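You operate a simulated robot arm through the tools that you are given. There is no shell and no other tool. Be economical: measure what you need, move in short steps, check, and stop when the job is done.

Carry out the task below with a simulated two-armed robot. There is one attempt and no reset: what you move stays moved.

Task
Put the orange roller labelled "D2" from the top of the repair bench on the blue folder. Shut the boards drawer. Put one of the small grey blocks from the top of the side bench on the upper shelf under the grey bench. Open the clips drawer. Do these in any order.

Only the result counts: the job must be done as asked and must still hold three seconds after the hand-in. Knocking over, shifting, dropping, spilling or breaking anything else fails it.

Robot
Two 7-joint arms with fingered hands on one trunk, on a base that drives. Base frame: it is fixed to the floor where the robot stands at the start and does not move with it; the origin is under the middle of the robot, x ahead of it, y to its left, z up. Lengths are in m, angles in rad, forces in N, time in s.
The left shoulder is at the start at [0.03, 0.119, 1.094], the right one opposite. With the tool pointing down near the work surface each hand reaches from about 0.1 to 0.74 m from the robot's upright axis, wherever it stands, measured 20 degrees to its own side. Places, roughly: blue folder [-2.5, 1, 0.75]; boards drawer [-3.6, -5, 0.6]; clips drawer [-2.9, -5.2, 0.6]; orange roller [0.5, 0, 0.75]; small grey block [-0.75, -5.25, 0.75]; upper shelf under the grey bench [0.6, -3.9, 0.5]. Payload 3.8 kg a hand.
Tool frame (each hand has its own): the origin (TCP) lies between the finger pads and is the grasp point; the fingertips stand 0.025 m ahead of it; z points along the fingers, y is the line along which they close. Largest opening 0.088 m; the body of the gripper starts 0.029 m behind the TCP. The gripper is a hand of 4 fingers: y runs from the thumb to the fingers, the wrist lies at [-0.013, -0.106, -0.174] in the tool frame, and closing takes about 1.5 s.
Orientation is told as [roll, pitch, yaw] about the base's x, y, z axes, in that order, counted from this pose: with the fingers straight down and the wrist toward the robot, the tool's x, y and z point along [0, 1, 0], [1, 0, 0] and [0, 0, -1] of the base frame.

Tools
- The arms move only by the tool arm_command. It takes "left_steps", "right_steps" or both (then of equal length, played together; a hand with none holds still); each is a list of rows, each a list of 6 numbers: the turn, a rotation vector about the base's x, y, z in rad, then the shift along the base's x, y, z in m. In form: [[ax, ay, az, x, y, z], ...]. A call has 1 to 10 rows; each row shifts and turns the commanded pose from where the row before left it. "left_jaw" and "right_jaw" are, for a hand that has rows, the opening in per cent of the stroke, from 0 (shut) to 100 (fully open), set as the call begins (left out, the last holds). A row lasts 0.2 s, in which the tool goes at most 0.05 m and 0.15 rad; a call with a longer step from one row to the next is refused whole, and so is a gripper value outside its range. Where a pose cannot be reached the arm comes as near as it can. A force on the tool above 40 N (or 10 N above the force at the start of the call, whichever is more), or a blocked arm, ends the call early, and 0.2 s more pass. The fingers move at their own pace (about 0.153 m/s each) and stop on an object; they squeeze with about 27 N. The grip force told is the motor's: it shows also when the fingers shut on nothing. Time passes only in rows, and 0.2 s behind the last, so rows that do not move let the fingers close. It gives the time, the measured TCP pose, the force on the tool (base axes), the opening and the grip force at its end, in the units of the frame above (readings bear some noise), with the torque about the TCP (base axes, N m) and any sound that the robot's microphone picked up.
- Cameras (640 x 400 px; columns grow to the right, rows downward): "scene" is now at [0.056, -0.0117, 1.6387]; the picture's right is [-0.17, -0.99, 0.00], its down [-0.78, 0.13, -0.62] and it looks along [0.61, -0.10, -0.79] (base axes); focal length 295 px, centre (320, 200). "left" rides on the left gripper at [-0.064, -0.083, -0.098] in its tool frame; the picture's right is [-0.62, -0.37, 0.69], its down [0.71, -0.63, 0.30] and it looks along [0.32, 0.68, 0.65] (tool axes); focal length 265 px, centre (320, 200). "right" rides on the right gripper at [0.064, -0.083, -0.098] in its tool frame; the picture's right is [-0.62, 0.37, -0.69], its down [-0.71, -0.63, 0.30] and it looks along [-0.32, 0.68, 0.65] (tool axes); focal length 265 px, centre (320, 200). There is no depth. A picture from a camera that has moved, and an enlarged one, comes with that camera's place and axes in the base frame and with its lens.
- camera(camera): a new picture of that camera. It takes no simulated time.
- lift_body(by): slides the trunk up (or, below 0, down) by that many m; the arms and the scene camera ride with it, the base frame stays. It gives what a move gives, with no picture.
- roll_base(legs): drives the robot by 1 to 6 legs, each [ahead, left, turn to the left] in m, m and rad, along the robot's own axes; the way and the turn of a leg run together, so that a leg with both is an arc; at most 1.5 m and 3.142 rad a leg. The arms and the cameras ride along, it lands a little off, and it stops where it bumps. It gives what a move gives.
- curl_fingers(index, middle, ring, thumb_bend, thumb_turn, hand): sets how far each is bent, from 0 (flat) to 100 (curled in); at 30 the hand is open as for a grip, at 70 the pads meet at the TCP. One left out holds its place. A second passes; each finger stops where it meets its share of the squeeze, and holds until it gets a number again. A gripper value or a shape takes the hand back. It gives what a move gives, with no picture; readings hold the bend of each and the force on the fingers (four entries, about 0 where the hand has none), thumb and palm. thumb_turn goes from beside the hand (0) to across from the fingers (100), as for a grip.
- grasp_type(shape, hand): the hand has 4 fingers and takes this shape, open, in about a second: jaw (thumb against the fingers, like two jaws); tri (thumb and two fingers); tip (a fingertip pinch); poke (one finger out to press); point (the index stretched); flat (the hand flat); cup (the hand cupped); fist (a fist). The gripper value then closes the fingers along that shape, each until it touches; the sizes above hold for jaw. It gives what a move gives, with no picture.
- aim_head(pan, tilt): turns the head with the scene camera to pan (to the left, within 2.094 rad either way) and tilt (down, from -0.506 to 1.204), counted from straight ahead of the robot. It gives what a move gives.
- enlarge(camera, box): a new picture of the part [left, top, right, bottom] of that camera's present view, enlarged. It takes no simulated time.
- close_job(): hands the job in; it is judged then, once.

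Work in short steps. Places have to be worked out from the pictures, the camera data and where the tool is seen: move nearer, look again, correct. Check each grasp and each placing, and mend what went wrong. You have 165 turns and 138 pictures in all, those below and enlarged ones among them. Open the grippers and draw the arms clear of the work before you hand the job in, unless the task says otherwise; then end with one line.

The tools are called after ">>>" by a JSON object that holds its "method" and its "body". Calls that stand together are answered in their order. arm_command: Moves the arms, as the interface text tells. Its arguments: {"type":"object","properties":{"left_steps":{"type":"array","items":{"type":"array","items":{"type":"number"}}},"left_jaw":{"type":"number"},"right_steps":{"type":"array","items":{"type":"array","items":{"type":"number"}}},"right_jaw":{"type":"number"}},"required":[]} The other tools are called the same way: lift_body (by) slides the trunk up or down; grasp_type (shape, hand) gives the hand a shape; curl_fingers (index, middle, ring, thumb_bend, thumb_turn, hand) moves the fingers one by one; roll_base (legs) drives the base; aim_head (pan, tilt) turns the head that bears the scene camera; camera (camera) takes a picture; enlarge (camera, box) takes an enlarged picture of a part of a camera's view; close_job () hands the job in.

At the start:

```text
clock: 0.0
left_position: [0.4854, 0.19, 1.1323]
left_ee_rot: [-0.002, 0.001, 0.0]
left_contact_force: [-0.3, -0.2, 0.9]
left_wrist_torque: [0.01, 0.0, 0.0]
left_gripper_width: 0.0876
left_gripper_force: 0.0
left_shape: jaw
left_bend: [30.0, 30.0, 30.0, 30.0, 98.0]
left_finger forces: [0.1, 0.1, 0.0, 0.0, 0.1, 0.1]
right_position: [0.4741, -0.2701, 1.1648]
right_ee_rot: [0.0, 0.0, 0.0]
right_contact_force: [0.5, 1.2, -1.8]
right_wrist_torque: [0.04, -0.01, 0.0]
right_gripper_width: 0.0877
right_gripper_force: 0.1
right_shape: jaw
right_bend: [30.0, 30.0, 30.0, 30.0, 98.0]
right_finger forces: [0.0, 0.0, 0.0, 0.1, 0.0, 0.0]
trunk travel left (down, up): [-0.25, 0.34]
robot x, y, heading: [-0.0006, 0.0023, -0.004]
head pan, tilt: [-0.168, 0.906]
```

scene: 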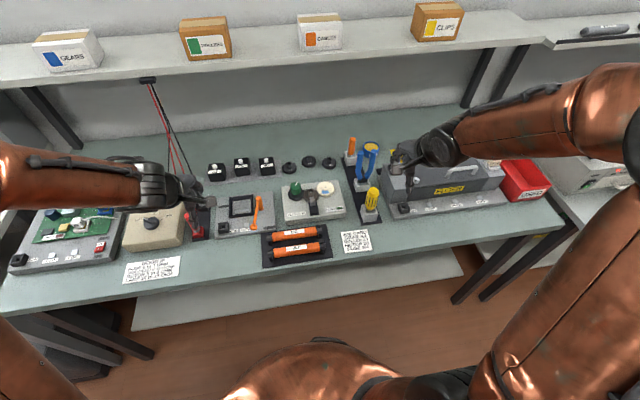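
right: 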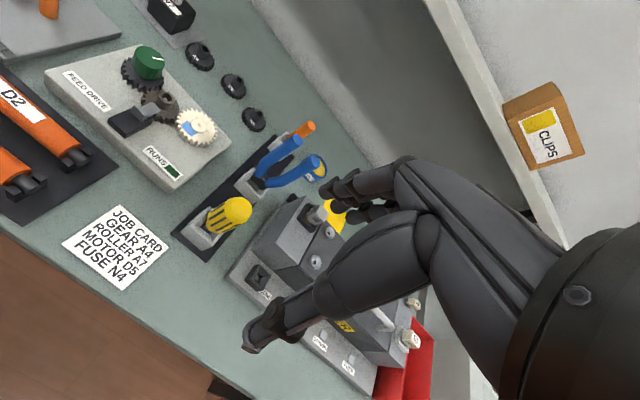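
left: 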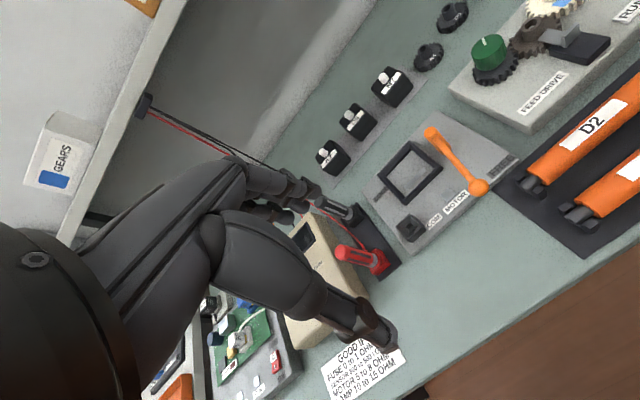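

The rollers lie on a dark mat just ahead; I zoom in on them to work out which is D2 and where it lies.

>>> {"method": "enlarge", "body": {"camera": "scene", "box": [220, 180, 380, 280]}}

```text
4.00 times, centred on (300, 230) of scene
camera zoom: at [0.056, -0.0117, 1.6387], right [-0.17, -0.99, 0.0], down [-0.78, 0.13, -0.62], along [0.61, -0.1, -0.79], focal length 1181 px, centre (400, 80)
```

zoom: 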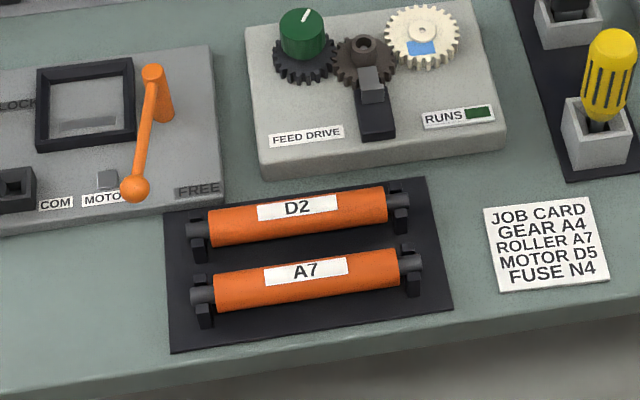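

D2 is the far roller, about [0.584, -0.011, 0.78], lying along y, with A7 some 6 cm nearer. I bring the right hand above it half open, move the left hand aside, then look.

>>> {"method": "arm_command", "body": {"right_steps": [[0, 0, 0, 0.018, 0.043, 0], [0, 0, 0, 0.018, 0.043, 0], [0, 0, 0, 0.018, 0.043, 0], [0, 0, 0, 0.018, 0.043, 0], [0, 0, 0, 0.018, 0.043, 0], [0, 0, 0, 0.02, 0.044, 0], [0, 0, 0, 0, 0, -0.045], [0, 0, 0, 0, 0, -0.045], [0, 0, 0, 0, 0, -0.045], [0, 0, 0, 0, 0, -0.045]], "left_steps": [[0, 0, 0, 0, 0.025, 0], [0, 0, 0, 0, 0.025, 0], [0, 0, 0, 0, 0.025, 0], [0, 0, 0, 0, 0.025, 0], [0, 0, 0, 0, 0, 0], [0, 0, 0, 0, 0, 0], [0, 0, 0, 0, 0, 0], [0, 0, 0, 0, 0, 0], [0, 0, 0, 0, 0, 0], [0, 0, 0, 0, 0, 0]], "right_jaw": 60}}

>>> {"method": "camera", "body": {"camera": "right"}}

>>> {"method": "camera", "body": {"camera": "scene"}}

```text
clock: 2.2
left_position: [0.4855, 0.2894, 1.1322]
left_ee_rot: [-0.001, -0.001, 0.001]
left_contact_force: [-0.2, 0.2, -0.6]
left_wrist_torque: [0.01, -0.01, 0.0]
left_gripper_width: 0.0879
left_gripper_force: 0.1
left_shape: jaw
left_bend: [30.0, 30.0, 30.0, 30.0, 98.0]
left_finger forces: [0.0, 0.0, 0.1, 0.0, 0.1, 0.0]
right_position: [0.5851, -0.0092, 0.9868]
right_ee_rot: [0.0, 0.0, 0.001]
right_contact_force: [-0.3, -0.1, 0.3]
right_wrist_torque: [-0.01, 0.01, -0.03]
right_gripper_width: 0.0531
right_gripper_force: 0.0
right_shape: jaw
right_bend: [29.0, 40.0, 37.0, 64.0, 100.0]
right_finger forces: [0.0, 0.0, 0.0, 0.1, 0.0, 0.0]
trunk travel left (down, up): [-0.25, 0.34]
robot x, y, heading: [0.0001, 0.0009, -0.002]
head pan, tilt: [-0.168, 0.906]
```

```text
133 pictures are left
camera right: at [0.5027, 0.0575, 1.0861], right [0.37, -0.62, 0.69], down [-0.63, -0.71, -0.31], along [0.68, -0.32, -0.65], focal length 265 px, centre (320, 200)
```

right: 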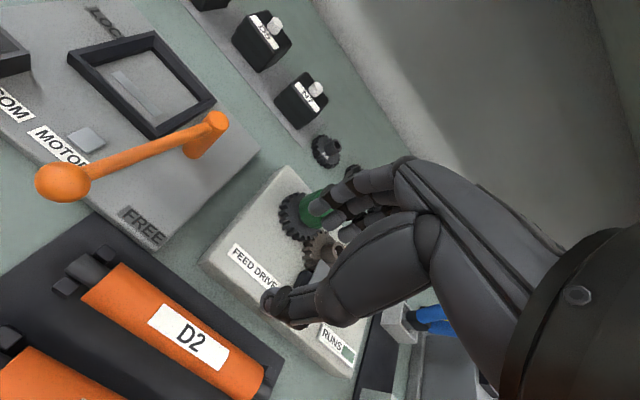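

```text
132 pictures are left
camera scene: at [0.0571, -0.0115, 1.6387], right [-0.17, -0.99, 0.0], down [-0.78, 0.13, -0.62], along [0.61, -0.1, -0.79], focal length 295 px, centre (320, 200)
```

scene: 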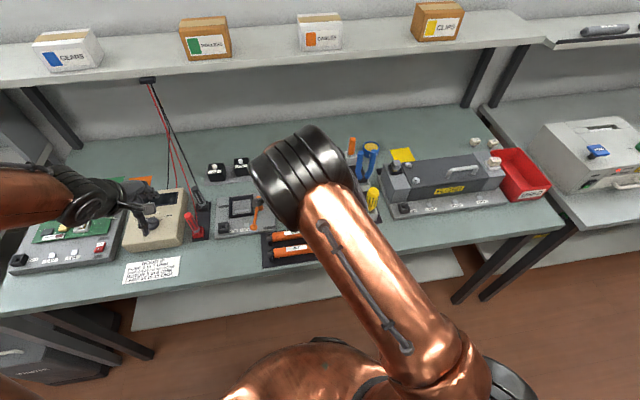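

Triangulating the D2 label and the "FEED DRIVE" label from both cameras puts the bench at about z 0.83, with D2 at about [0.527, -0.011] and its axis at z 0.867. I shift back over it and go down part way.

>>> {"method": "arm_command", "body": {"right_steps": [[0, 0, 0, -0.029, -0.001, 0], [0, 0, 0, -0.029, -0.001, 0], [0, 0, 0, 0, 0, -0.03], [0, 0, 0, 0, 0, -0.03]]}}

>>> {"method": "camera", "body": {"camera": "right"}}

>>> {"method": "camera", "body": {"camera": "left"}}

```text
clock: 3.2
left_position: [0.4857, 0.289, 1.1319]
left_ee_rot: [0.0, 0.0, 0.001]
left_contact_force: [0.1, 0.1, 0.1]
left_wrist_torque: [0.0, 0.01, 0.0]
left_gripper_width: 0.0877
left_gripper_force: 0.1
left_shape: jaw
left_bend: [30.0, 30.0, 30.0, 30.0, 98.0]
left_finger forces: [0.0, 0.0, 0.0, 0.0, 0.1, 0.1]
right_position: [0.5267, -0.0081, 0.9239]
right_ee_rot: [-0.002, 0.001, -0.002]
right_contact_force: [0.1, 0.0, -0.4]
right_wrist_torque: [0.0, -0.01, -0.01]
right_gripper_width: 0.0534
right_gripper_force: 0.0
right_shape: jaw
right_bend: [29.0, 40.0, 37.0, 64.0, 100.0]
right_finger forces: [0.1, 0.0, 0.1, 0.0, 0.1, 0.0]
trunk travel left (down, up): [-0.25, 0.34]
robot x, y, heading: [0.0014, 0.0004, 0.002]
head pan, tilt: [-0.168, 0.906]
```

```text
131 pictures are left
camera right: at [0.4438, 0.0575, 1.023], right [0.37, -0.62, 0.69], down [-0.63, -0.71, -0.31], along [0.68, -0.32, -0.65], focal length 265 px, centre (320, 200)
```

right: 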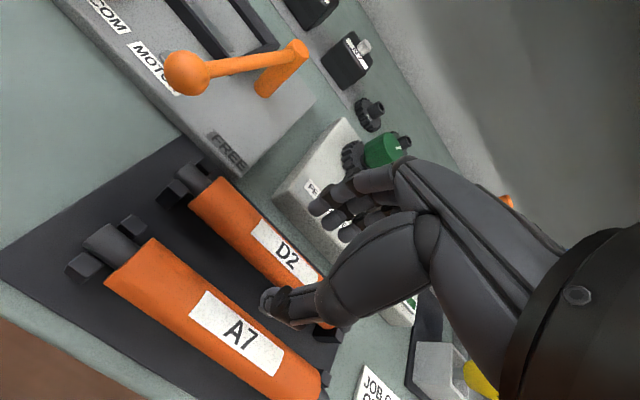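

```text
130 pictures are left
camera left: at [0.4017, 0.2234, 1.2309], right [-0.37, -0.62, -0.69], down [-0.63, 0.71, -0.3], along [0.68, 0.32, -0.65], focal length 265 px, centre (320, 200)
```

left: 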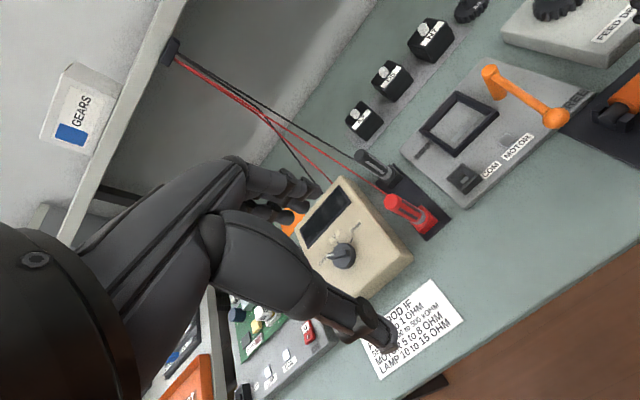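

D2's axis is at about x 0.531, y -0.012, and the gap to A7 is only some 2.5 cm. I narrow the opening to 45 %, correct slightly and go down half way to look.

>>> {"method": "arm_command", "body": {"right_steps": [[0, 0, 0, 0.004, -0.004, 0], [0, 0, 0, 0, 0, 0], [0, 0, 0, 0, 0, -0.015], [0, 0, 0, 0, 0, -0.015]], "right_jaw": 46}}

>>> {"method": "camera", "body": {"camera": "right"}}

```text
clock: 4.2
left_position: [0.4851, 0.2891, 1.1318]
left_ee_rot: [0.0, 0.0, 0.0]
left_contact_force: [-0.1, 0.3, 0.8]
left_wrist_torque: [0.03, -0.01, 0.03]
left_gripper_width: 0.0875
left_gripper_force: 0.0
left_shape: jaw
left_bend: [30.0, 30.0, 30.0, 30.0, 98.0]
left_finger forces: [0.0, 0.0, 0.0, 0.1, 0.0, 0.0]
right_position: [0.5317, -0.015, 0.8944]
right_ee_rot: [0.0, 0.0, 0.0]
right_contact_force: [-0.7, -0.3, 0.0]
right_wrist_torque: [0.02, 0.01, -0.03]
right_gripper_width: 0.0407
right_gripper_force: 0.1
right_shape: jaw
right_bend: [74.0, 46.0, 43.0, 71.0, 100.0]
right_finger forces: [0.0, 0.1, 0.0, 0.0, 0.0, 0.0]
trunk travel left (down, up): [-0.25, 0.34]
robot x, y, heading: [-0.0005, -0.0014, -0.0]
head pan, tilt: [-0.168, 0.906]
```

```text
129 pictures are left
camera right: at [0.4472, 0.0505, 0.9931], right [0.37, -0.62, 0.69], down [-0.63, -0.71, -0.3], along [0.68, -0.32, -0.65], focal length 265 px, centre (320, 200)
```

right: 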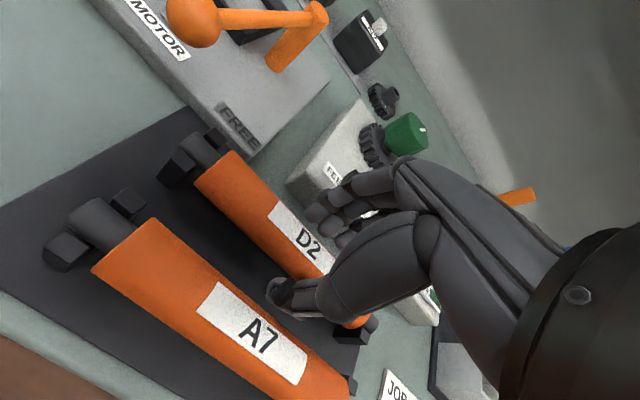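

The thumb is over the gap between the rollers and the fingers are beyond D2. I go down the rest of the way and close.

>>> {"method": "arm_command", "body": {"right_steps": [[0, 0, 0, 0.001, 0, -0.012], [0, 0, 0, 0, 0, -0.012]]}}

>>> {"method": "camera", "body": {"camera": "right"}}

```text
clock: 4.8
left_position: [0.4859, 0.2889, 1.1316]
left_ee_rot: [0.0, -0.001, 0.0]
left_contact_force: [0.3, 0.1, -0.1]
left_wrist_torque: [-0.02, 0.01, -0.03]
left_gripper_width: 0.0876
left_gripper_force: 0.0
left_shape: jaw
left_bend: [30.0, 30.0, 30.0, 30.0, 98.0]
left_finger forces: [0.0, 0.0, 0.0, 0.1, 0.0, 0.0]
right_position: [0.5317, -0.0157, 0.8711]
right_ee_rot: [0.0, 0.001, 0.0]
right_contact_force: [1.5, -0.3, 0.8]
right_wrist_torque: [-0.01, 0.02, 0.0]
right_gripper_width: 0.0395
right_gripper_force: 0.1
right_shape: jaw
right_bend: [74.0, 46.0, 43.0, 72.0, 100.0]
right_finger forces: [0.0, 0.1, 0.0, 0.1, 1.8, 0.0]
trunk travel left (down, up): [-0.25, 0.34]
robot x, y, heading: [-0.0033, 0.0004, -0.001]
head pan, tilt: [-0.168, 0.906]
```

```text
128 pictures are left
camera right: at [0.4489, 0.0494, 0.9692], right [0.37, -0.62, 0.69], down [-0.63, -0.71, -0.31], along [0.68, -0.32, -0.65], focal length 265 px, centre (320, 200)
```

right: 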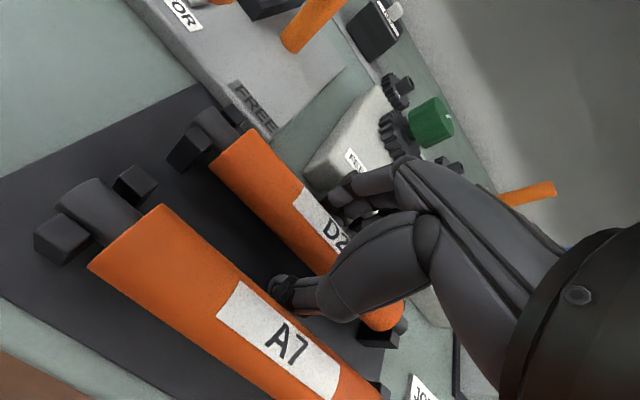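

The thumb lightly brushes A7 (force +x), so I shift 4 mm away from it, then close.

>>> {"method": "arm_command", "body": {"right_steps": [[0, 0, 0, 0.004, 0, 0], [0, 0, 0, 0, 0, -0.002]]}}

>>> {"method": "arm_command", "body": {"right_steps": [[0, 0, 0, 0, 0, 0], [0, 0, 0, 0, 0, 0], [0, 0, 0, 0, 0, 0], [0, 0, 0, 0, 0, 0], [0, 0, 0, 0, 0, 0], [0, 0, 0, 0, 0, 0], [0, 0, 0, 0, 0, 0]], "right_jaw": 0}}

>>> {"method": "camera", "body": {"camera": "right"}}

```text
clock: 5.4
left_position: [0.4839, 0.2889, 1.1319]
left_ee_rot: [0.001, 0.001, 0.001]
left_contact_force: [0.7, 0.2, -0.4]
left_wrist_torque: [0.01, -0.01, -0.01]
left_gripper_width: 0.0876
left_gripper_force: 0.0
left_shape: jaw
left_bend: [30.0, 30.0, 30.0, 30.0, 98.0]
left_finger forces: [0.0, 0.1, 0.1, 0.0, 0.1, 0.0]
right_position: [0.5357, -0.0151, 0.8684]
right_ee_rot: [0.002, -0.003, -0.001]
right_contact_force: [-0.6, 1.0, 9.1]
right_wrist_torque: [0.03, 0.07, -0.02]
right_gripper_width: 0.0405
right_gripper_force: 0.0
right_shape: jaw
right_bend: [74.0, 46.0, 43.0, 71.0, 100.0]
right_finger forces: [2.0, 1.2, 0.0, 0.1, 5.3, 0.0]
trunk travel left (down, up): [-0.25, 0.34]
robot x, y, heading: [-0.002, 0.0031, -0.0]
head pan, tilt: [-0.168, 0.906]
```

```text
clock: 7.0
left_position: [0.4858, 0.2876, 1.1314]
left_ee_rot: [0.0, 0.0, -0.001]
left_contact_force: [0.6, 0.5, -0.7]
left_wrist_torque: [-0.02, 0.0, -0.02]
left_gripper_width: 0.0874
left_gripper_force: 0.0
left_shape: jaw
left_bend: [30.0, 30.0, 30.0, 30.0, 98.0]
left_finger forces: [0.0, 0.0, 0.1, 0.0, 0.0, 0.0]
right_position: [0.5349, -0.0156, 0.8675]
right_ee_rot: [0.0, 0.0, 0.0]
right_contact_force: [-0.5, -0.3, -1.0]
right_wrist_torque: [-0.02, -0.01, 0.0]
right_gripper_width: 0.0153
right_gripper_force: 26.6
right_shape: jaw
right_bend: [75.0, 74.0, 72.0, 82.0, 100.0]
right_finger forces: [13.8, 0.5, 2.6, 0.0, 19.0, 0.0]
trunk travel left (down, up): [-0.25, 0.34]
robot x, y, heading: [0.0017, -0.0015, -0.001]
head pan, tilt: [-0.168, 0.906]
```

```text
127 pictures are left
camera right: at [0.4523, 0.0496, 0.9673], right [0.37, -0.62, 0.69], down [-0.63, -0.71, -0.3], along [0.68, -0.32, -0.65], focal length 265 px, centre (320, 200)
```

right: 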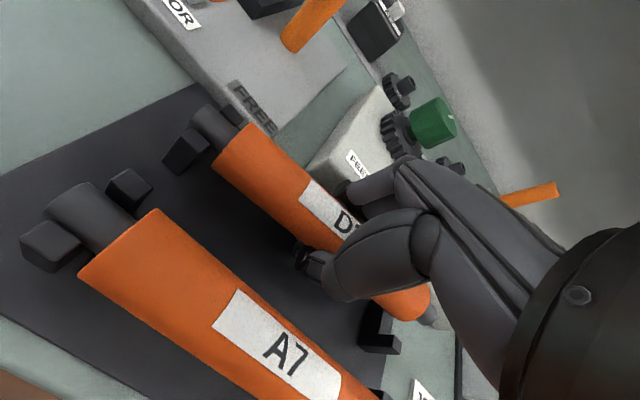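

The grip holds on D2 (index and thumb loaded), though the roller shifted slightly in its cradle. I lift a few cm and check it.

>>> {"method": "arm_command", "body": {"right_steps": [[0, 0, 0, 0, 0, 0.015], [0, 0, 0, 0, 0, 0.02], [0, 0, 0, 0, 0, 0.02], [0, 0, 0, 0, 0, 0]]}}

>>> {"method": "camera", "body": {"camera": "right"}}

```text
clock: 8.0
left_position: [0.4847, 0.2887, 1.1325]
left_ee_rot: [0.001, 0.0, -0.001]
left_contact_force: [0.4, 0.1, 0.0]
left_wrist_torque: [-0.06, 0.01, 0.01]
left_gripper_width: 0.0878
left_gripper_force: 0.0
left_shape: jaw
left_bend: [30.0, 30.0, 30.0, 30.0, 98.0]
left_finger forces: [0.0, 0.0, 0.0, 0.1, 0.1, 0.0]
right_position: [0.5364, -0.0156, 0.9242]
right_ee_rot: [-0.001, -0.001, 0.002]
right_contact_force: [-0.5, -0.7, 0.3]
right_wrist_torque: [0.0, 0.0, 0.02]
right_gripper_width: 0.0154
right_gripper_force: 27.2
right_shape: jaw
right_bend: [75.0, 74.0, 72.0, 82.0, 100.0]
right_finger forces: [14.1, 0.6, 2.4, 0.0, 18.6, 0.1]
trunk travel left (down, up): [-0.25, 0.34]
robot x, y, heading: [-0.001, -0.0005, 0.003]
head pan, tilt: [-0.168, 0.906]
```

```text
126 pictures are left
camera right: at [0.4539, 0.049, 1.0226], right [0.37, -0.62, 0.69], down [-0.63, -0.71, -0.3], along [0.68, -0.32, -0.65], focal length 265 px, centre (320, 200)
```

right: 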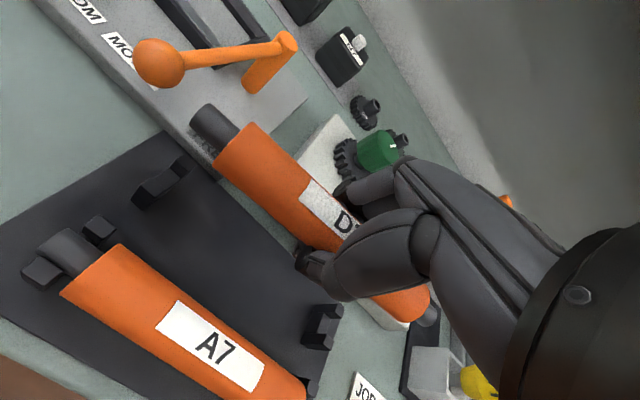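

D2 is held firmly and level. I raise it, then back away from the bench and look around for the folder.

>>> {"method": "arm_command", "body": {"right_steps": [[0, 0, 0, 0, 0, 0.045], [0, 0, 0, 0, 0, 0.045], [0, 0, 0, 0, 0, 0.045], [0, 0, 0, 0, 0, 0.045], [0, 0, 0, -0.03, -0.02, 0], [0, 0, 0, -0.04, -0.03, 0], [0, 0, 0, -0.04, -0.03, 0], [0, 0, 0, -0.04, -0.03, 0]], "left_steps": [[0, 0, 0, 0, 0, 0], [0, 0, 0, 0, 0, 0], [0, 0, 0, 0, 0, 0], [0, 0, 0, 0, 0, 0], [0, 0, 0, -0.03, 0, 0], [0, 0, 0, -0.04, 0, 0], [0, 0, 0, -0.04, 0, 0], [0, 0, 0, -0.04, 0, 0]]}}

>>> {"method": "roll_base", "body": {"legs": [[-0.5, 0, 0]]}}

>>> {"method": "aim_head", "body": {"pan": 2.0, "tilt": 0.45}}

>>> {"method": "camera", "body": {"camera": "scene"}}

>>> {"method": "aim_head", "body": {"pan": -2.0, "tilt": 0.45}}

>>> {"method": "camera", "body": {"camera": "scene"}}

```text
clock: 9.8
left_position: [0.34, 0.3018, 1.1269]
left_ee_rot: [0.007, 0.027, 0.033]
left_contact_force: [-0.7, 0.7, 0.4]
left_wrist_torque: [-0.09, -0.05, 0.02]
left_gripper_width: 0.0878
left_gripper_force: 0.1
left_shape: jaw
left_bend: [30.0, 30.0, 30.0, 30.0, 98.0]
left_finger forces: [0.1, 0.1, 0.1, 0.1, 0.0, 0.1]
left hand out of reach, approached as far as the arm can: row 8
right_position: [0.3859, -0.1304, 1.101]
right_ee_rot: [0.002, 0.001, 0.001]
right_contact_force: [0.5, 0.0, -0.9]
right_wrist_torque: [0.04, -0.01, -0.01]
right_gripper_width: 0.0156
right_gripper_force: 27.3
right_shape: jaw
right_bend: [75.0, 74.0, 71.0, 82.0, 100.0]
right_finger forces: [13.6, 0.3, 2.5, 0.0, 18.6, 0.0]
trunk travel left (down, up): [-0.25, 0.34]
robot x, y, heading: [-0.003, -0.0001, 0.0]
head pan, tilt: [-0.168, 0.906]
```

```text
clock: 12.1
left_position: [-0.0285, 0.2929, 1.1354]
left_ee_rot: [0.006, -0.002, 0.008]
left_contact_force: [-1.0, 0.9, -0.1]
left_wrist_torque: [-0.01, -0.07, 0.01]
left_gripper_width: 0.0876
left_gripper_force: 0.0
left_shape: jaw
left_bend: [30.0, 30.0, 30.0, 30.0, 98.0]
left_finger forces: [0.0, 0.0, 0.0, 0.0, 0.0, 0.0]
right_position: [0.0139, -0.1274, 1.1044]
right_ee_rot: [-0.001, -0.005, 0.008]
right_contact_force: [-0.2, 0.2, -0.9]
right_wrist_torque: [0.0, -0.04, 0.02]
right_gripper_width: 0.0152
right_gripper_force: 27.0
right_shape: jaw
right_bend: [75.0, 74.0, 71.0, 82.0, 100.0]
right_finger forces: [13.5, 0.2, 2.5, 0.0, 18.8, 0.0]
trunk travel left (down, up): [-0.25, 0.34]
robot x, y, heading: [-0.3722, -0.0021, 0.009]
head pan, tilt: [-0.168, 0.906]
stopped in leg 1: the robot was blocked; the commanded pose is now the measured one
```

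```text
clock: 14.1
left_position: [-0.0219, 0.2938, 1.1339]
left_ee_rot: [0.008, 0.003, 0.008]
left_contact_force: [-0.2, 0.6, -0.8]
left_wrist_torque: [0.03, -0.05, 0.01]
left_gripper_width: 0.0876
left_gripper_force: 0.2
left_shape: jaw
left_bend: [30.0, 30.0, 30.0, 30.0, 98.0]
left_finger forces: [0.1, 0.0, 0.0, 0.0, 0.0, 0.1]
right_position: [0.0193, -0.1269, 1.1015]
right_ee_rot: [0.001, 0.0, 0.009]
right_contact_force: [-0.1, -0.3, -1.2]
right_wrist_torque: [0.02, -0.01, -0.03]
right_gripper_width: 0.0154
right_gripper_force: 27.1
right_shape: jaw
right_bend: [75.0, 74.0, 71.0, 82.0, 100.0]
right_finger forces: [13.7, 0.4, 2.6, 0.0, 18.7, 0.0]
trunk travel left (down, up): [-0.25, 0.34]
robot x, y, heading: [-0.3698, -0.0001, 0.008]
head pan, tilt: [2.0, 0.45]
```

```text
125 pictures are left
camera scene: at [-0.4256, 0.0826, 1.6774], right [0.91, 0.42, 0.0], down [0.18, -0.39, -0.9], along [-0.38, 0.82, -0.44], focal length 295 px, centre (320, 200)
```

scene: 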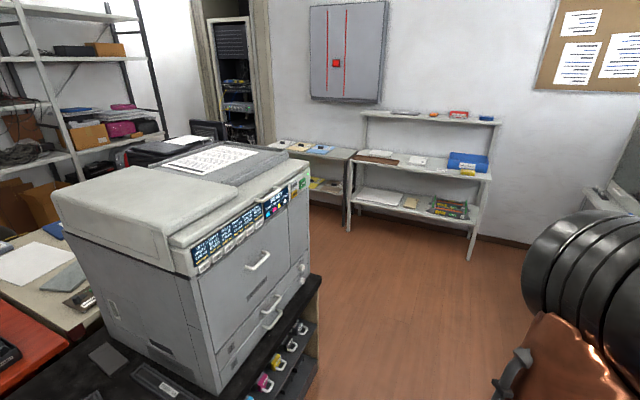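

```text
clock: 17.4
left_position: [-0.0239, 0.2945, 1.1339]
left_ee_rot: [0.01, 0.004, 0.007]
left_contact_force: [0.5, -0.2, 0.1]
left_wrist_torque: [0.01, 0.0, 0.03]
left_gripper_width: 0.0877
left_gripper_force: 0.0
left_shape: jaw
left_bend: [30.0, 30.0, 30.0, 30.0, 98.0]
left_finger forces: [0.1, 0.1, 0.0, 0.0, 0.0, 0.0]
right_position: [0.0198, -0.1258, 1.1017]
right_ee_rot: [0.0, -0.001, 0.008]
right_contact_force: [0.6, -0.3, -1.1]
right_wrist_torque: [0.01, 0.02, 0.02]
right_gripper_width: 0.0155
right_gripper_force: 26.7
right_shape: jaw
right_bend: [75.0, 74.0, 71.0, 82.0, 100.0]
right_finger forces: [13.6, 0.2, 2.5, 0.1, 18.7, 0.0]
trunk travel left (down, up): [-0.25, 0.34]
robot x, y, heading: [-0.3692, -0.0031, 0.004]
head pan, tilt: [-2.0, 0.45]
```

```text
124 pictures are left
camera scene: at [-0.4241, -0.0846, 1.6774], right [-0.91, 0.41, 0.0], down [0.18, 0.4, -0.9], along [-0.37, -0.82, -0.44], focal length 295 px, centre (320, 200)
```

scene: 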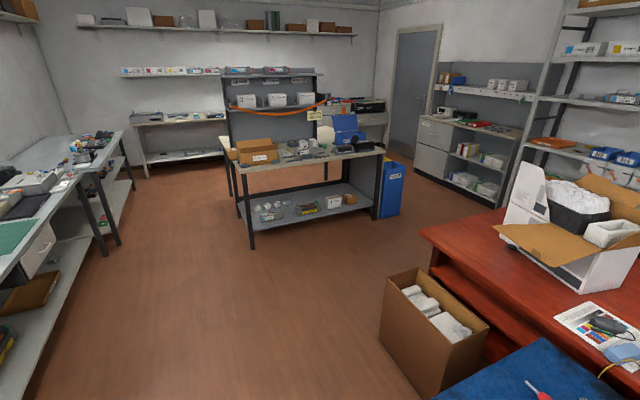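

The robot bumped something behind it at x ≈ -0.37; I ease forward and strafe left along the aisle to y ≈ 1.4, past the copier, then look toward the folder.

>>> {"method": "roll_base", "body": {"legs": [[0.1, 0, 0], [0, 1.4, 0]]}}

>>> {"method": "aim_head", "body": {"pan": 2.09, "tilt": 0.6}}

>>> {"method": "camera", "body": {"camera": "scene"}}

```text
clock: 25.0
left_position: [0.0654, 1.6807, 1.1341]
left_ee_rot: [0.007, 0.005, 0.009]
left_contact_force: [0.0, -0.2, 0.2]
left_wrist_torque: [0.02, -0.02, -0.01]
left_gripper_width: 0.0878
left_gripper_force: 0.1
left_shape: jaw
left_bend: [30.0, 30.0, 30.0, 30.0, 98.0]
left_finger forces: [0.0, 0.1, 0.0, 0.1, 0.0, 0.0]
right_position: [0.1093, 1.2603, 1.103]
right_ee_rot: [0.0, 0.001, 0.012]
right_contact_force: [-0.3, 0.1, -0.7]
right_wrist_torque: [0.0, -0.03, 0.01]
right_gripper_width: 0.0155
right_gripper_force: 26.9
right_shape: jaw
right_bend: [75.0, 74.0, 71.0, 82.0, 100.0]
right_finger forces: [13.5, 0.2, 2.6, 0.0, 18.7, 0.0]
trunk travel left (down, up): [-0.25, 0.34]
robot x, y, heading: [-0.2793, 1.3817, 0.018]
head pan, tilt: [-2.0, 0.45]
```

```text
clock: 28.4
left_position: [0.0652, 1.6814, 1.1339]
left_ee_rot: [0.008, 0.003, 0.011]
left_contact_force: [-0.2, -0.6, -0.2]
left_wrist_torque: [0.0, -0.03, -0.01]
left_gripper_width: 0.0873
left_gripper_force: 0.0
left_shape: jaw
left_bend: [30.0, 30.0, 30.0, 30.0, 98.0]
left_finger forces: [0.1, 0.0, 0.0, 0.0, 0.1, 0.1]
right_position: [0.1094, 1.26, 1.1015]
right_ee_rot: [-0.001, 0.0, 0.011]
right_contact_force: [0.5, 0.7, -0.4]
right_wrist_torque: [0.0, 0.0, 0.0]
right_gripper_width: 0.0154
right_gripper_force: 27.3
right_shape: jaw
right_bend: [75.0, 74.0, 71.0, 82.0, 100.0]
right_finger forces: [13.5, 0.3, 2.5, 0.0, 18.6, 0.0]
trunk travel left (down, up): [-0.25, 0.34]
robot x, y, heading: [-0.2778, 1.3843, 0.011]
head pan, tilt: [2.089, 0.6]
```

```text
123 pictures are left
camera scene: at [-0.3418, 1.461, 1.6639], right [0.86, 0.51, 0.0], down [0.29, -0.49, -0.83], along [-0.42, 0.71, -0.56], focal length 295 px, centre (320, 200)
```

scene: 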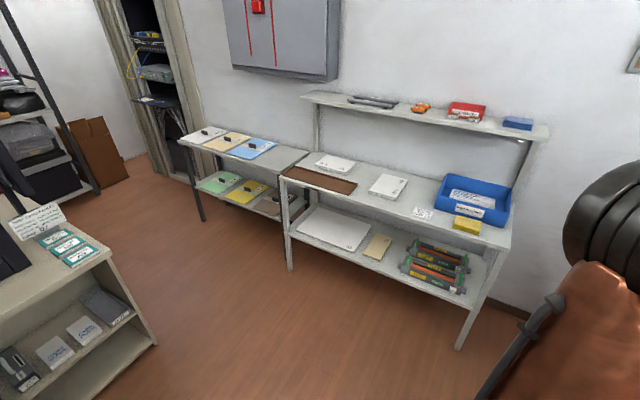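

The folders in the corner are at about [-1.8, 2.9], not near the given place, so another blue folder must be near [-2.5, 1]. I turn the robot around to face -x and look.

>>> {"method": "roll_base", "body": {"legs": [[0, 0.2, 0], [0, 0, 1.57], [0, 0, 1.4]]}}

>>> {"method": "aim_head", "body": {"pan": 0.2, "tilt": 0.5}}

>>> {"method": "camera", "body": {"camera": "scene"}}

```text
clock: 37.2
left_position: [-0.6717, 1.3587, 1.1323]
left_ee_rot: [0.01, 0.004, 2.978]
left_contact_force: [-0.1, 0.1, 0.3]
left_wrist_torque: [-0.02, 0.01, 0.03]
left_gripper_width: 0.0876
left_gripper_force: 0.1
left_shape: jaw
left_bend: [30.0, 30.0, 30.0, 30.0, 98.0]
left_finger forces: [0.1, 0.0, 0.1, 0.0, 0.0, 0.0]
right_position: [-0.6417, 1.7818, 1.1028]
right_ee_rot: [-0.001, 0.0, 2.978]
right_contact_force: [-0.4, -0.1, -0.8]
right_wrist_torque: [0.0, -0.01, 0.0]
right_gripper_width: 0.015
right_gripper_force: 27.2
right_shape: jaw
right_bend: [75.0, 74.0, 71.0, 82.0, 100.0]
right_finger forces: [12.8, 0.2, 2.5, 0.0, 17.8, 0.0]
trunk travel left (down, up): [-0.25, 0.34]
robot x, y, heading: [-0.2841, 1.5873, 2.976]
head pan, tilt: [2.089, 0.6]
```

```text
clock: 39.1
left_position: [-0.6724, 1.3598, 1.1342]
left_ee_rot: [0.01, 0.004, 2.978]
left_contact_force: [0.4, 0.1, 0.1]
left_wrist_torque: [-0.02, 0.02, 0.0]
left_gripper_width: 0.0875
left_gripper_force: 0.0
left_shape: jaw
left_bend: [30.0, 30.0, 30.0, 30.0, 98.0]
left_finger forces: [0.0, 0.0, 0.1, 0.1, 0.0, 0.0]
right_position: [-0.6428, 1.7804, 1.1018]
right_ee_rot: [-0.002, 0.002, 2.978]
right_contact_force: [0.2, 0.4, -0.9]
right_wrist_torque: [0.01, -0.03, -0.02]
right_gripper_width: 0.0151
right_gripper_force: 26.7
right_shape: jaw
right_bend: [75.0, 74.0, 71.0, 82.0, 100.0]
right_finger forces: [12.8, 0.2, 2.5, 0.0, 17.8, 0.0]
trunk travel left (down, up): [-0.25, 0.34]
robot x, y, heading: [-0.283, 1.5891, 2.983]
head pan, tilt: [0.201, 0.499]
```

```text
122 pictures are left
camera scene: at [-0.3517, 1.5853, 1.6729], right [-0.04, 1.0, 0.0], down [0.48, 0.02, -0.88], along [-0.88, -0.03, -0.48], focal length 295 px, centre (320, 200)
```

scene: 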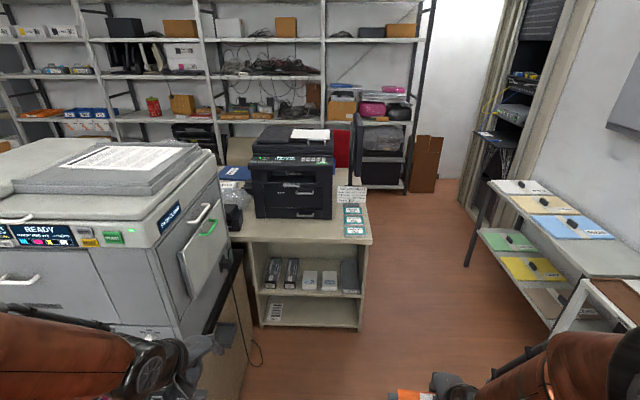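

A blue thing with a label lies behind the black printer on the beige desk; I zoom in.

>>> {"method": "enlarge", "body": {"camera": "scene", "box": [200, 110, 440, 260]}}

```text
2.67 times, centred on (320, 185) of scene
camera zoom: at [-0.3517, 1.5853, 1.6729], right [-0.04, 1.0, 0.0], down [0.48, 0.02, -0.88], along [-0.88, -0.03, -0.48], focal length 787 px, centre (320, 240)
```

zoom: 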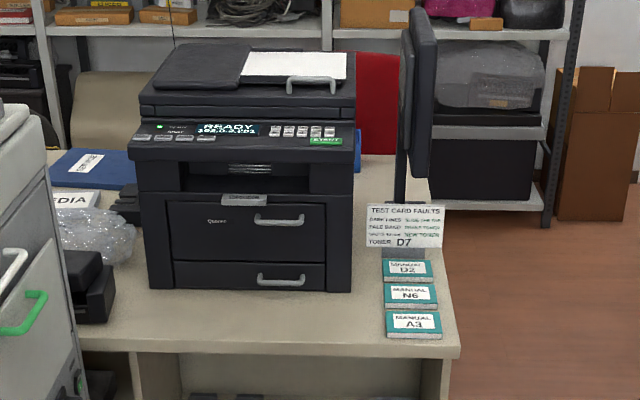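

The blue folder lies at about [-2.27, 0.93] near the far edge of that desk, so I'll reach it from behind. I drive through the aisle at y ≈ 2.25 between desk and corner table.

>>> {"method": "roll_base", "body": {"legs": [[0, 0, 0.16], [0, -0.66, 0]]}}

>>> {"method": "aim_head", "body": {"pan": 0.3, "tilt": 0.6}}

>>> {"method": "camera", "body": {"camera": "scene"}}

```text
clock: 43.4
left_position: [-0.6291, 1.9552, 1.1334]
left_ee_rot: [0.009, 0.004, -3.134]
left_contact_force: [-0.2, 0.5, 0.6]
left_wrist_torque: [-0.03, -0.01, 0.02]
left_gripper_width: 0.0876
left_gripper_force: 0.1
left_shape: jaw
left_bend: [30.0, 30.0, 30.0, 30.0, 98.0]
left_finger forces: [0.1, 0.1, 0.1, 0.0, 0.0, 0.0]
right_position: [-0.6728, 2.3776, 1.1019]
right_ee_rot: [0.001, 0.0, -3.131]
right_contact_force: [0.9, 0.8, -0.7]
right_wrist_torque: [-0.04, -0.02, 0.02]
right_gripper_width: 0.0151
right_gripper_force: 27.0
right_shape: jaw
right_bend: [75.0, 74.0, 71.0, 82.0, 100.0]
right_finger forces: [12.8, 0.1, 2.5, 0.0, 17.8, 0.1]
trunk travel left (down, up): [-0.25, 0.34]
robot x, y, heading: [-0.2847, 2.2509, -3.133]
head pan, tilt: [0.201, 0.499]
```

```text
clock: 44.1
left_position: [-0.63, 1.957, 1.1341]
left_ee_rot: [0.009, 0.002, -3.136]
left_contact_force: [0.4, 0.2, -0.5]
left_wrist_torque: [0.05, -0.01, 0.02]
left_gripper_width: 0.0878
left_gripper_force: 0.1
left_shape: jaw
left_bend: [30.0, 30.0, 30.0, 30.0, 98.0]
left_finger forces: [0.0, 0.1, 0.0, 0.1, 0.0, 0.0]
right_position: [-0.6724, 2.3766, 1.1015]
right_ee_rot: [0.0, 0.0, -3.133]
right_contact_force: [-0.4, -0.8, -0.1]
right_wrist_torque: [0.03, 0.01, -0.03]
right_gripper_width: 0.0151
right_gripper_force: 27.2
right_shape: jaw
right_bend: [75.0, 74.0, 71.0, 82.0, 100.0]
right_finger forces: [12.8, 0.2, 2.5, 0.0, 17.8, 0.0]
trunk travel left (down, up): [-0.25, 0.34]
robot x, y, heading: [-0.2865, 2.2546, -3.128]
head pan, tilt: [0.3, 0.6]
```

```text
120 pictures are left
camera scene: at [-0.3475, 2.2259, 1.6639], right [-0.3, 0.95, 0.0], down [0.54, 0.17, -0.83], along [-0.79, -0.25, -0.56], focal length 295 px, centre (320, 200)
```

scene: 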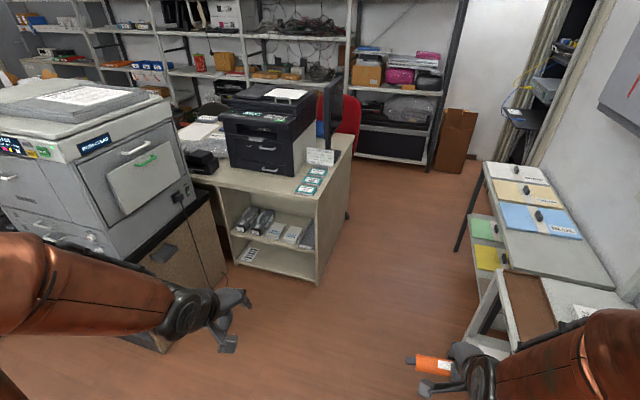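

The way ahead is clear; I drive 1.3 m forward and look again.

>>> {"method": "roll_base", "body": {"legs": [[1.3, 0, 0]]}}

>>> {"method": "aim_head", "body": {"pan": 0.7, "tilt": 0.7}}

>>> {"method": "camera", "body": {"camera": "scene"}}

```text
clock: 50.6
left_position: [-1.9198, 1.914, 1.1336]
left_ee_rot: [0.007, 0.004, -3.102]
left_contact_force: [-0.2, 0.0, 0.2]
left_wrist_torque: [-0.03, -0.02, -0.02]
left_gripper_width: 0.0877
left_gripper_force: 0.2
left_shape: jaw
left_bend: [30.0, 30.0, 30.0, 30.0, 98.0]
left_finger forces: [0.0, 0.0, 0.0, 0.1, 0.1, 0.0]
right_position: [-1.9749, 2.334, 1.1023]
right_ee_rot: [0.0, 0.001, -3.102]
right_contact_force: [0.7, 0.0, -1.1]
right_wrist_torque: [-0.02, -0.02, -0.01]
right_gripper_width: 0.0149
right_gripper_force: 27.4
right_shape: jaw
right_bend: [75.0, 74.0, 71.0, 82.0, 100.0]
right_finger forces: [12.7, 0.0, 2.7, 0.1, 17.8, 0.0]
trunk travel left (down, up): [-0.25, 0.34]
robot x, y, heading: [-1.5829, 2.2219, -3.095]
head pan, tilt: [0.3, 0.6]
```

```text
clock: 51.5
left_position: [-1.919, 1.9139, 1.1347]
left_ee_rot: [0.009, 0.003, -3.103]
left_contact_force: [0.1, -0.7, 0.3]
left_wrist_torque: [-0.02, 0.0, 0.01]
left_gripper_width: 0.0876
left_gripper_force: 0.0
left_shape: jaw
left_bend: [30.0, 30.0, 30.0, 30.0, 98.0]
left_finger forces: [0.0, 0.0, 0.0, 0.1, 0.0, 0.0]
right_position: [-1.9744, 2.3335, 1.1022]
right_ee_rot: [-0.001, 0.002, -3.103]
right_contact_force: [0.3, -0.2, -0.8]
right_wrist_torque: [0.0, 0.02, 0.02]
right_gripper_width: 0.0152
right_gripper_force: 27.1
right_shape: jaw
right_bend: [75.0, 74.0, 71.0, 82.0, 100.0]
right_finger forces: [12.7, 0.1, 2.6, 0.1, 17.8, 0.1]
trunk travel left (down, up): [-0.25, 0.34]
robot x, y, heading: [-1.583, 2.218, -3.1]
head pan, tilt: [0.7, 0.7]
```

```text
119 pictures are left
camera scene: at [-1.6249, 2.1646, 1.6552], right [-0.67, 0.74, 0.0], down [0.48, 0.43, -0.76], along [-0.57, -0.52, -0.64], focal length 295 px, centre (320, 200)
```

scene: 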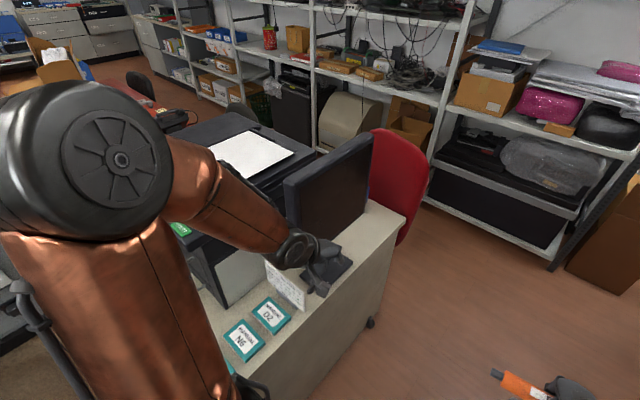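

A red chair stands behind the desk. I raise the trunk for a better view and move slightly away from the desk, then look over.

>>> {"method": "lift_body", "body": {"by": 0.3}}

>>> {"method": "roll_base", "body": {"legs": [[0.45, -0.1, 0]]}}

>>> {"method": "aim_head", "body": {"pan": 1.0, "tilt": 0.65}}

>>> {"method": "camera", "body": {"camera": "scene"}}

```text
clock: 54.5
left_position: [-1.9199, 1.9137, 1.4351]
left_ee_rot: [0.007, 0.004, -3.104]
left_contact_force: [-0.4, -0.2, 0.2]
left_wrist_torque: [-0.02, -0.01, -0.02]
left_gripper_width: 0.0878
left_gripper_force: 0.1
left_shape: jaw
left_bend: [30.0, 30.0, 30.0, 30.0, 98.0]
left_finger forces: [0.0, 0.0, 0.1, 0.0, 0.0, 0.0]
right_position: [-1.9749, 2.3329, 1.4013]
right_ee_rot: [0.001, 0.0, -3.103]
right_contact_force: [-1.2, 0.3, -0.8]
right_wrist_torque: [0.0, 0.05, 0.0]
right_gripper_width: 0.0149
right_gripper_force: 27.1
right_shape: jaw
right_bend: [75.0, 74.0, 71.0, 82.0, 100.0]
right_finger forces: [12.7, 0.1, 2.5, 0.1, 17.8, 0.0]
trunk travel left (down, up): [-0.55, 0.04]
robot x, y, heading: [-1.5821, 2.2197, -3.1]
head pan, tilt: [0.7, 0.7]
```

```text
clock: 57.3
left_position: [-2.3769, 1.9965, 1.4352]
left_ee_rot: [0.008, 0.005, -3.105]
left_contact_force: [0.6, -1.1, 0.7]
left_wrist_torque: [-0.01, 0.02, -0.01]
left_gripper_width: 0.0875
left_gripper_force: 0.0
left_shape: jaw
left_bend: [30.0, 30.0, 30.0, 30.0, 98.0]
left_finger forces: [0.0, 0.0, 0.0, 0.1, 0.1, 0.0]
right_position: [-2.4322, 2.4162, 1.4025]
right_ee_rot: [0.0, 0.001, -3.106]
right_contact_force: [0.5, -0.7, -0.2]
right_wrist_torque: [0.0, 0.01, -0.03]
right_gripper_width: 0.0151
right_gripper_force: 27.0
right_shape: jaw
right_bend: [75.0, 74.0, 71.0, 82.0, 100.0]
right_finger forces: [12.7, 0.2, 2.5, 0.1, 17.8, 0.0]
trunk travel left (down, up): [-0.55, 0.04]
robot x, y, heading: [-2.0426, 2.2993, -3.103]
head pan, tilt: [0.7, 0.7]
```

```text
clock: 58.1
left_position: [-2.3794, 1.9965, 1.4347]
left_ee_rot: [0.008, 0.006, -3.107]
left_contact_force: [0.3, 0.1, 1.1]
left_wrist_torque: [0.02, -0.02, -0.01]
left_gripper_width: 0.0876
left_gripper_force: 0.1
left_shape: jaw
left_bend: [30.0, 30.0, 30.0, 30.0, 98.0]
left_finger forces: [0.0, 0.1, 0.0, 0.1, 0.0, 0.1]
right_position: [-2.4332, 2.4167, 1.4011]
right_ee_rot: [0.0, 0.003, -3.107]
right_contact_force: [-0.3, 0.0, -0.5]
right_wrist_torque: [0.0, -0.04, -0.03]
right_gripper_width: 0.0151
right_gripper_force: 27.1
right_shape: jaw
right_bend: [75.0, 74.0, 71.0, 82.0, 100.0]
right_finger forces: [12.6, 0.1, 2.5, 0.0, 17.9, 0.0]
trunk travel left (down, up): [-0.55, 0.04]
robot x, y, heading: [-2.0451, 2.2984, -3.104]
head pan, tilt: [1.0, 0.649]
```

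```text
118 pictures are left
camera scene: at [-2.0654, 2.2286, 1.9595], right [-0.86, 0.51, 0.0], down [0.31, 0.52, -0.8], along [-0.41, -0.69, -0.6], focal length 295 px, centre (320, 200)
```

scene: 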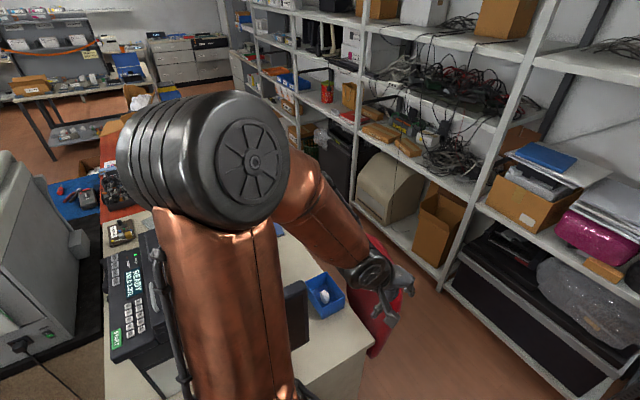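

The left arm blocks the view. I go forward 0.5 m and turn left toward the back side of the desk.

>>> {"method": "roll_base", "body": {"legs": [[0.55, 0, 0], [0, 0, 1.2]]}}

>>> {"method": "aim_head", "body": {"pan": 0.2, "tilt": 0.8}}

>>> {"method": "camera", "body": {"camera": "scene"}}

```text
clock: 64.3
left_position: [-2.4448, 1.8575, 1.4343]
left_ee_rot: [0.008, 0.004, -1.91]
left_contact_force: [0.3, 0.3, 0.0]
left_wrist_torque: [0.04, 0.02, 0.01]
left_gripper_width: 0.0876
left_gripper_force: 0.2
left_shape: jaw
left_bend: [30.0, 30.0, 30.0, 30.0, 98.0]
left_finger forces: [0.0, 0.1, 0.0, 0.1, 0.0, 0.0]
right_position: [-2.8563, 1.9617, 1.4011]
right_ee_rot: [0.002, -0.001, -1.909]
right_contact_force: [0.4, 0.6, -0.6]
right_wrist_torque: [0.0, 0.01, -0.01]
right_gripper_width: 0.0148
right_gripper_force: 27.2
right_shape: jaw
right_bend: [75.0, 74.0, 71.0, 82.0, 100.0]
right_finger forces: [12.3, 0.1, 2.5, 0.0, 17.6, 0.0]
trunk travel left (down, up): [-0.55, 0.04]
robot x, y, heading: [-2.606, 2.2816, -1.909]
head pan, tilt: [1.0, 0.649]
```

```text
clock: 65.4
left_position: [-2.444, 1.8583, 1.4336]
left_ee_rot: [0.007, 0.004, -1.91]
left_contact_force: [-0.1, -0.5, 0.0]
left_wrist_torque: [0.02, -0.02, -0.02]
left_gripper_width: 0.0879
left_gripper_force: 0.0
left_shape: jaw
left_bend: [30.0, 30.0, 30.0, 30.0, 98.0]
left_finger forces: [0.0, 0.0, 0.1, 0.1, 0.0, 0.0]
right_position: [-2.8557, 1.9615, 1.4011]
right_ee_rot: [0.001, 0.001, -1.909]
right_contact_force: [0.1, 0.4, -0.3]
right_wrist_torque: [-0.02, 0.0, 0.01]
right_gripper_width: 0.0153
right_gripper_force: 26.9
right_shape: jaw
right_bend: [75.0, 74.0, 71.0, 82.0, 100.0]
right_finger forces: [12.4, 0.0, 2.5, 0.0, 17.6, 0.0]
trunk travel left (down, up): [-0.55, 0.04]
robot x, y, heading: [-2.6056, 2.2844, -1.907]
head pan, tilt: [0.201, 0.799]
```

```text
117 pictures are left
camera scene: at [-2.6088, 2.2225, 1.947], right [-0.99, 0.14, 0.0], down [0.1, 0.71, -0.7], along [-0.1, -0.69, -0.72], focal length 295 px, centre (320, 200)
```

scene: 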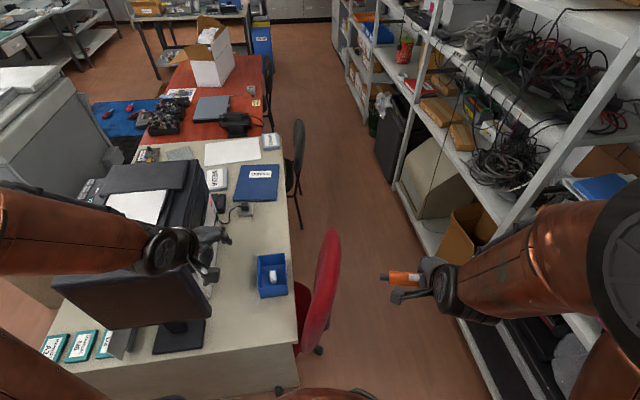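

The blue folder is at about [-2.43, 0.93], 0.17 m inside the desk's rear edge; chairs reach x ≈ -2.82 and the rack starts at x ≈ -3.6. I'll face +x, back up to x ≈ -3.17 and strafe right along the rack, with arms high above the chairs.

>>> {"method": "roll_base", "body": {"legs": [[0, 0, 1.907], [-0.55, 0, 0]]}}

>>> {"method": "aim_head", "body": {"pan": -0.9, "tilt": 0.9}}

>>> {"method": "camera", "body": {"camera": "scene"}}

```text
clock: 73.0
left_position: [-2.7808, 2.5878, 1.4335]
left_ee_rot: [0.007, 0.005, -0.059]
left_contact_force: [0.3, 0.1, -0.1]
left_wrist_torque: [-0.02, 0.02, -0.01]
left_gripper_width: 0.0878
left_gripper_force: 0.1
left_shape: jaw
left_bend: [30.0, 30.0, 30.0, 30.0, 98.0]
left_finger forces: [0.1, 0.0, 0.1, 0.1, 0.1, 0.0]
right_position: [-2.7653, 2.1644, 1.4014]
right_ee_rot: [0.001, 0.001, -0.057]
right_contact_force: [-0.8, -0.3, -0.7]
right_wrist_torque: [0.01, 0.0, -0.01]
right_gripper_width: 0.0149
right_gripper_force: 27.1
right_shape: jaw
right_bend: [75.0, 74.0, 71.0, 82.0, 100.0]
right_finger forces: [11.9, 0.1, 2.5, 0.0, 17.1, 0.1]
trunk travel left (down, up): [-0.55, 0.04]
robot x, y, heading: [-3.1471, 2.3129, -0.058]
head pan, tilt: [0.201, 0.799]
```

```text
clock: 74.3
left_position: [-2.7813, 2.5879, 1.4342]
left_ee_rot: [0.007, 0.003, -0.059]
left_contact_force: [-0.8, -0.1, 0.5]
left_wrist_torque: [-0.01, 0.01, 0.01]
left_gripper_width: 0.0875
left_gripper_force: 0.1
left_shape: jaw
left_bend: [30.0, 30.0, 30.0, 30.0, 98.0]
left_finger forces: [0.0, 0.0, 0.0, 0.0, 0.1, 0.0]
right_position: [-2.7671, 2.1644, 1.4021]
right_ee_rot: [0.001, 0.001, -0.057]
right_contact_force: [0.8, 0.2, -1.1]
right_wrist_torque: [0.0, 0.01, 0.02]
right_gripper_width: 0.0148
right_gripper_force: 26.8
right_shape: jaw
right_bend: [75.0, 74.0, 71.0, 82.0, 100.0]
right_finger forces: [11.9, 0.1, 2.5, 0.0, 17.2, 0.0]
trunk travel left (down, up): [-0.55, 0.04]
robot x, y, heading: [-3.1466, 2.3128, -0.052]
head pan, tilt: [-0.901, 0.901]
```

```text
116 pictures are left
camera scene: at [-3.1203, 2.2559, 1.9391], right [-0.82, -0.58, 0.0], down [-0.45, 0.64, -0.62], along [0.36, -0.51, -0.78], focal length 295 px, centre (320, 200)
```

scene: 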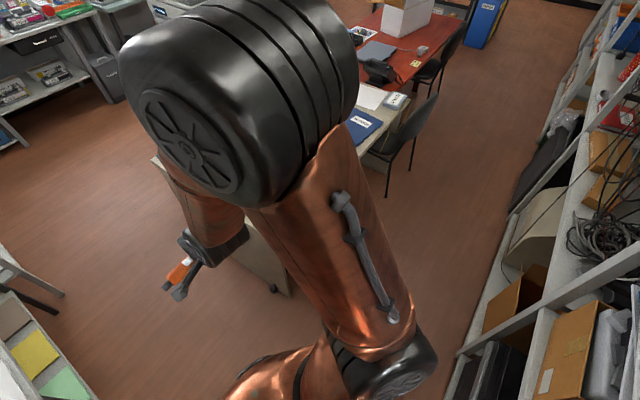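

Heading is slightly off; I correct it and strafe right along the rack in two legs.

>>> {"method": "roll_base", "body": {"legs": [[0, 0, 0.055], [-0.02, -0.6, 0]]}}

>>> {"method": "camera", "body": {"camera": "scene"}}

```text
clock: 78.2
left_position: [-2.8174, 2.0107, 1.4344]
left_ee_rot: [0.007, 0.003, 0.016]
left_contact_force: [0.2, -0.2, 0.2]
left_wrist_torque: [0.01, -0.02, 0.01]
left_gripper_width: 0.0876
left_gripper_force: 0.0
left_shape: jaw
left_bend: [30.0, 30.0, 30.0, 30.0, 98.0]
left_finger forces: [0.0, 0.1, 0.1, 0.0, 0.0, 0.0]
right_position: [-2.7715, 1.5879, 1.4028]
right_ee_rot: [0.002, 0.001, 0.018]
right_contact_force: [0.1, 0.6, -1.3]
right_wrist_torque: [0.01, 0.01, 0.0]
right_gripper_width: 0.015
right_gripper_force: 26.9
right_shape: jaw
right_bend: [75.0, 74.0, 71.0, 82.0, 100.0]
right_finger forces: [11.9, 0.1, 2.5, 0.0, 17.2, 0.1]
trunk travel left (down, up): [-0.55, 0.04]
robot x, y, heading: [-3.1603, 1.7095, 0.024]
head pan, tilt: [-0.901, 0.901]
```

```text
115 pictures are left
camera scene: at [-3.1299, 1.6532, 1.9391], right [-0.77, -0.64, 0.0], down [-0.5, 0.6, -0.62], along [0.39, -0.48, -0.78], focal length 295 px, centre (320, 200)
```

scene: 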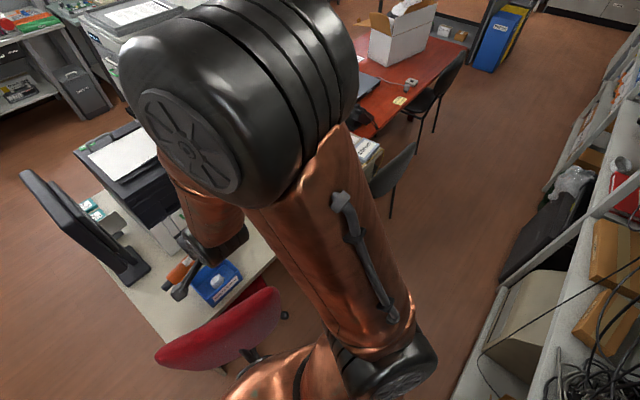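

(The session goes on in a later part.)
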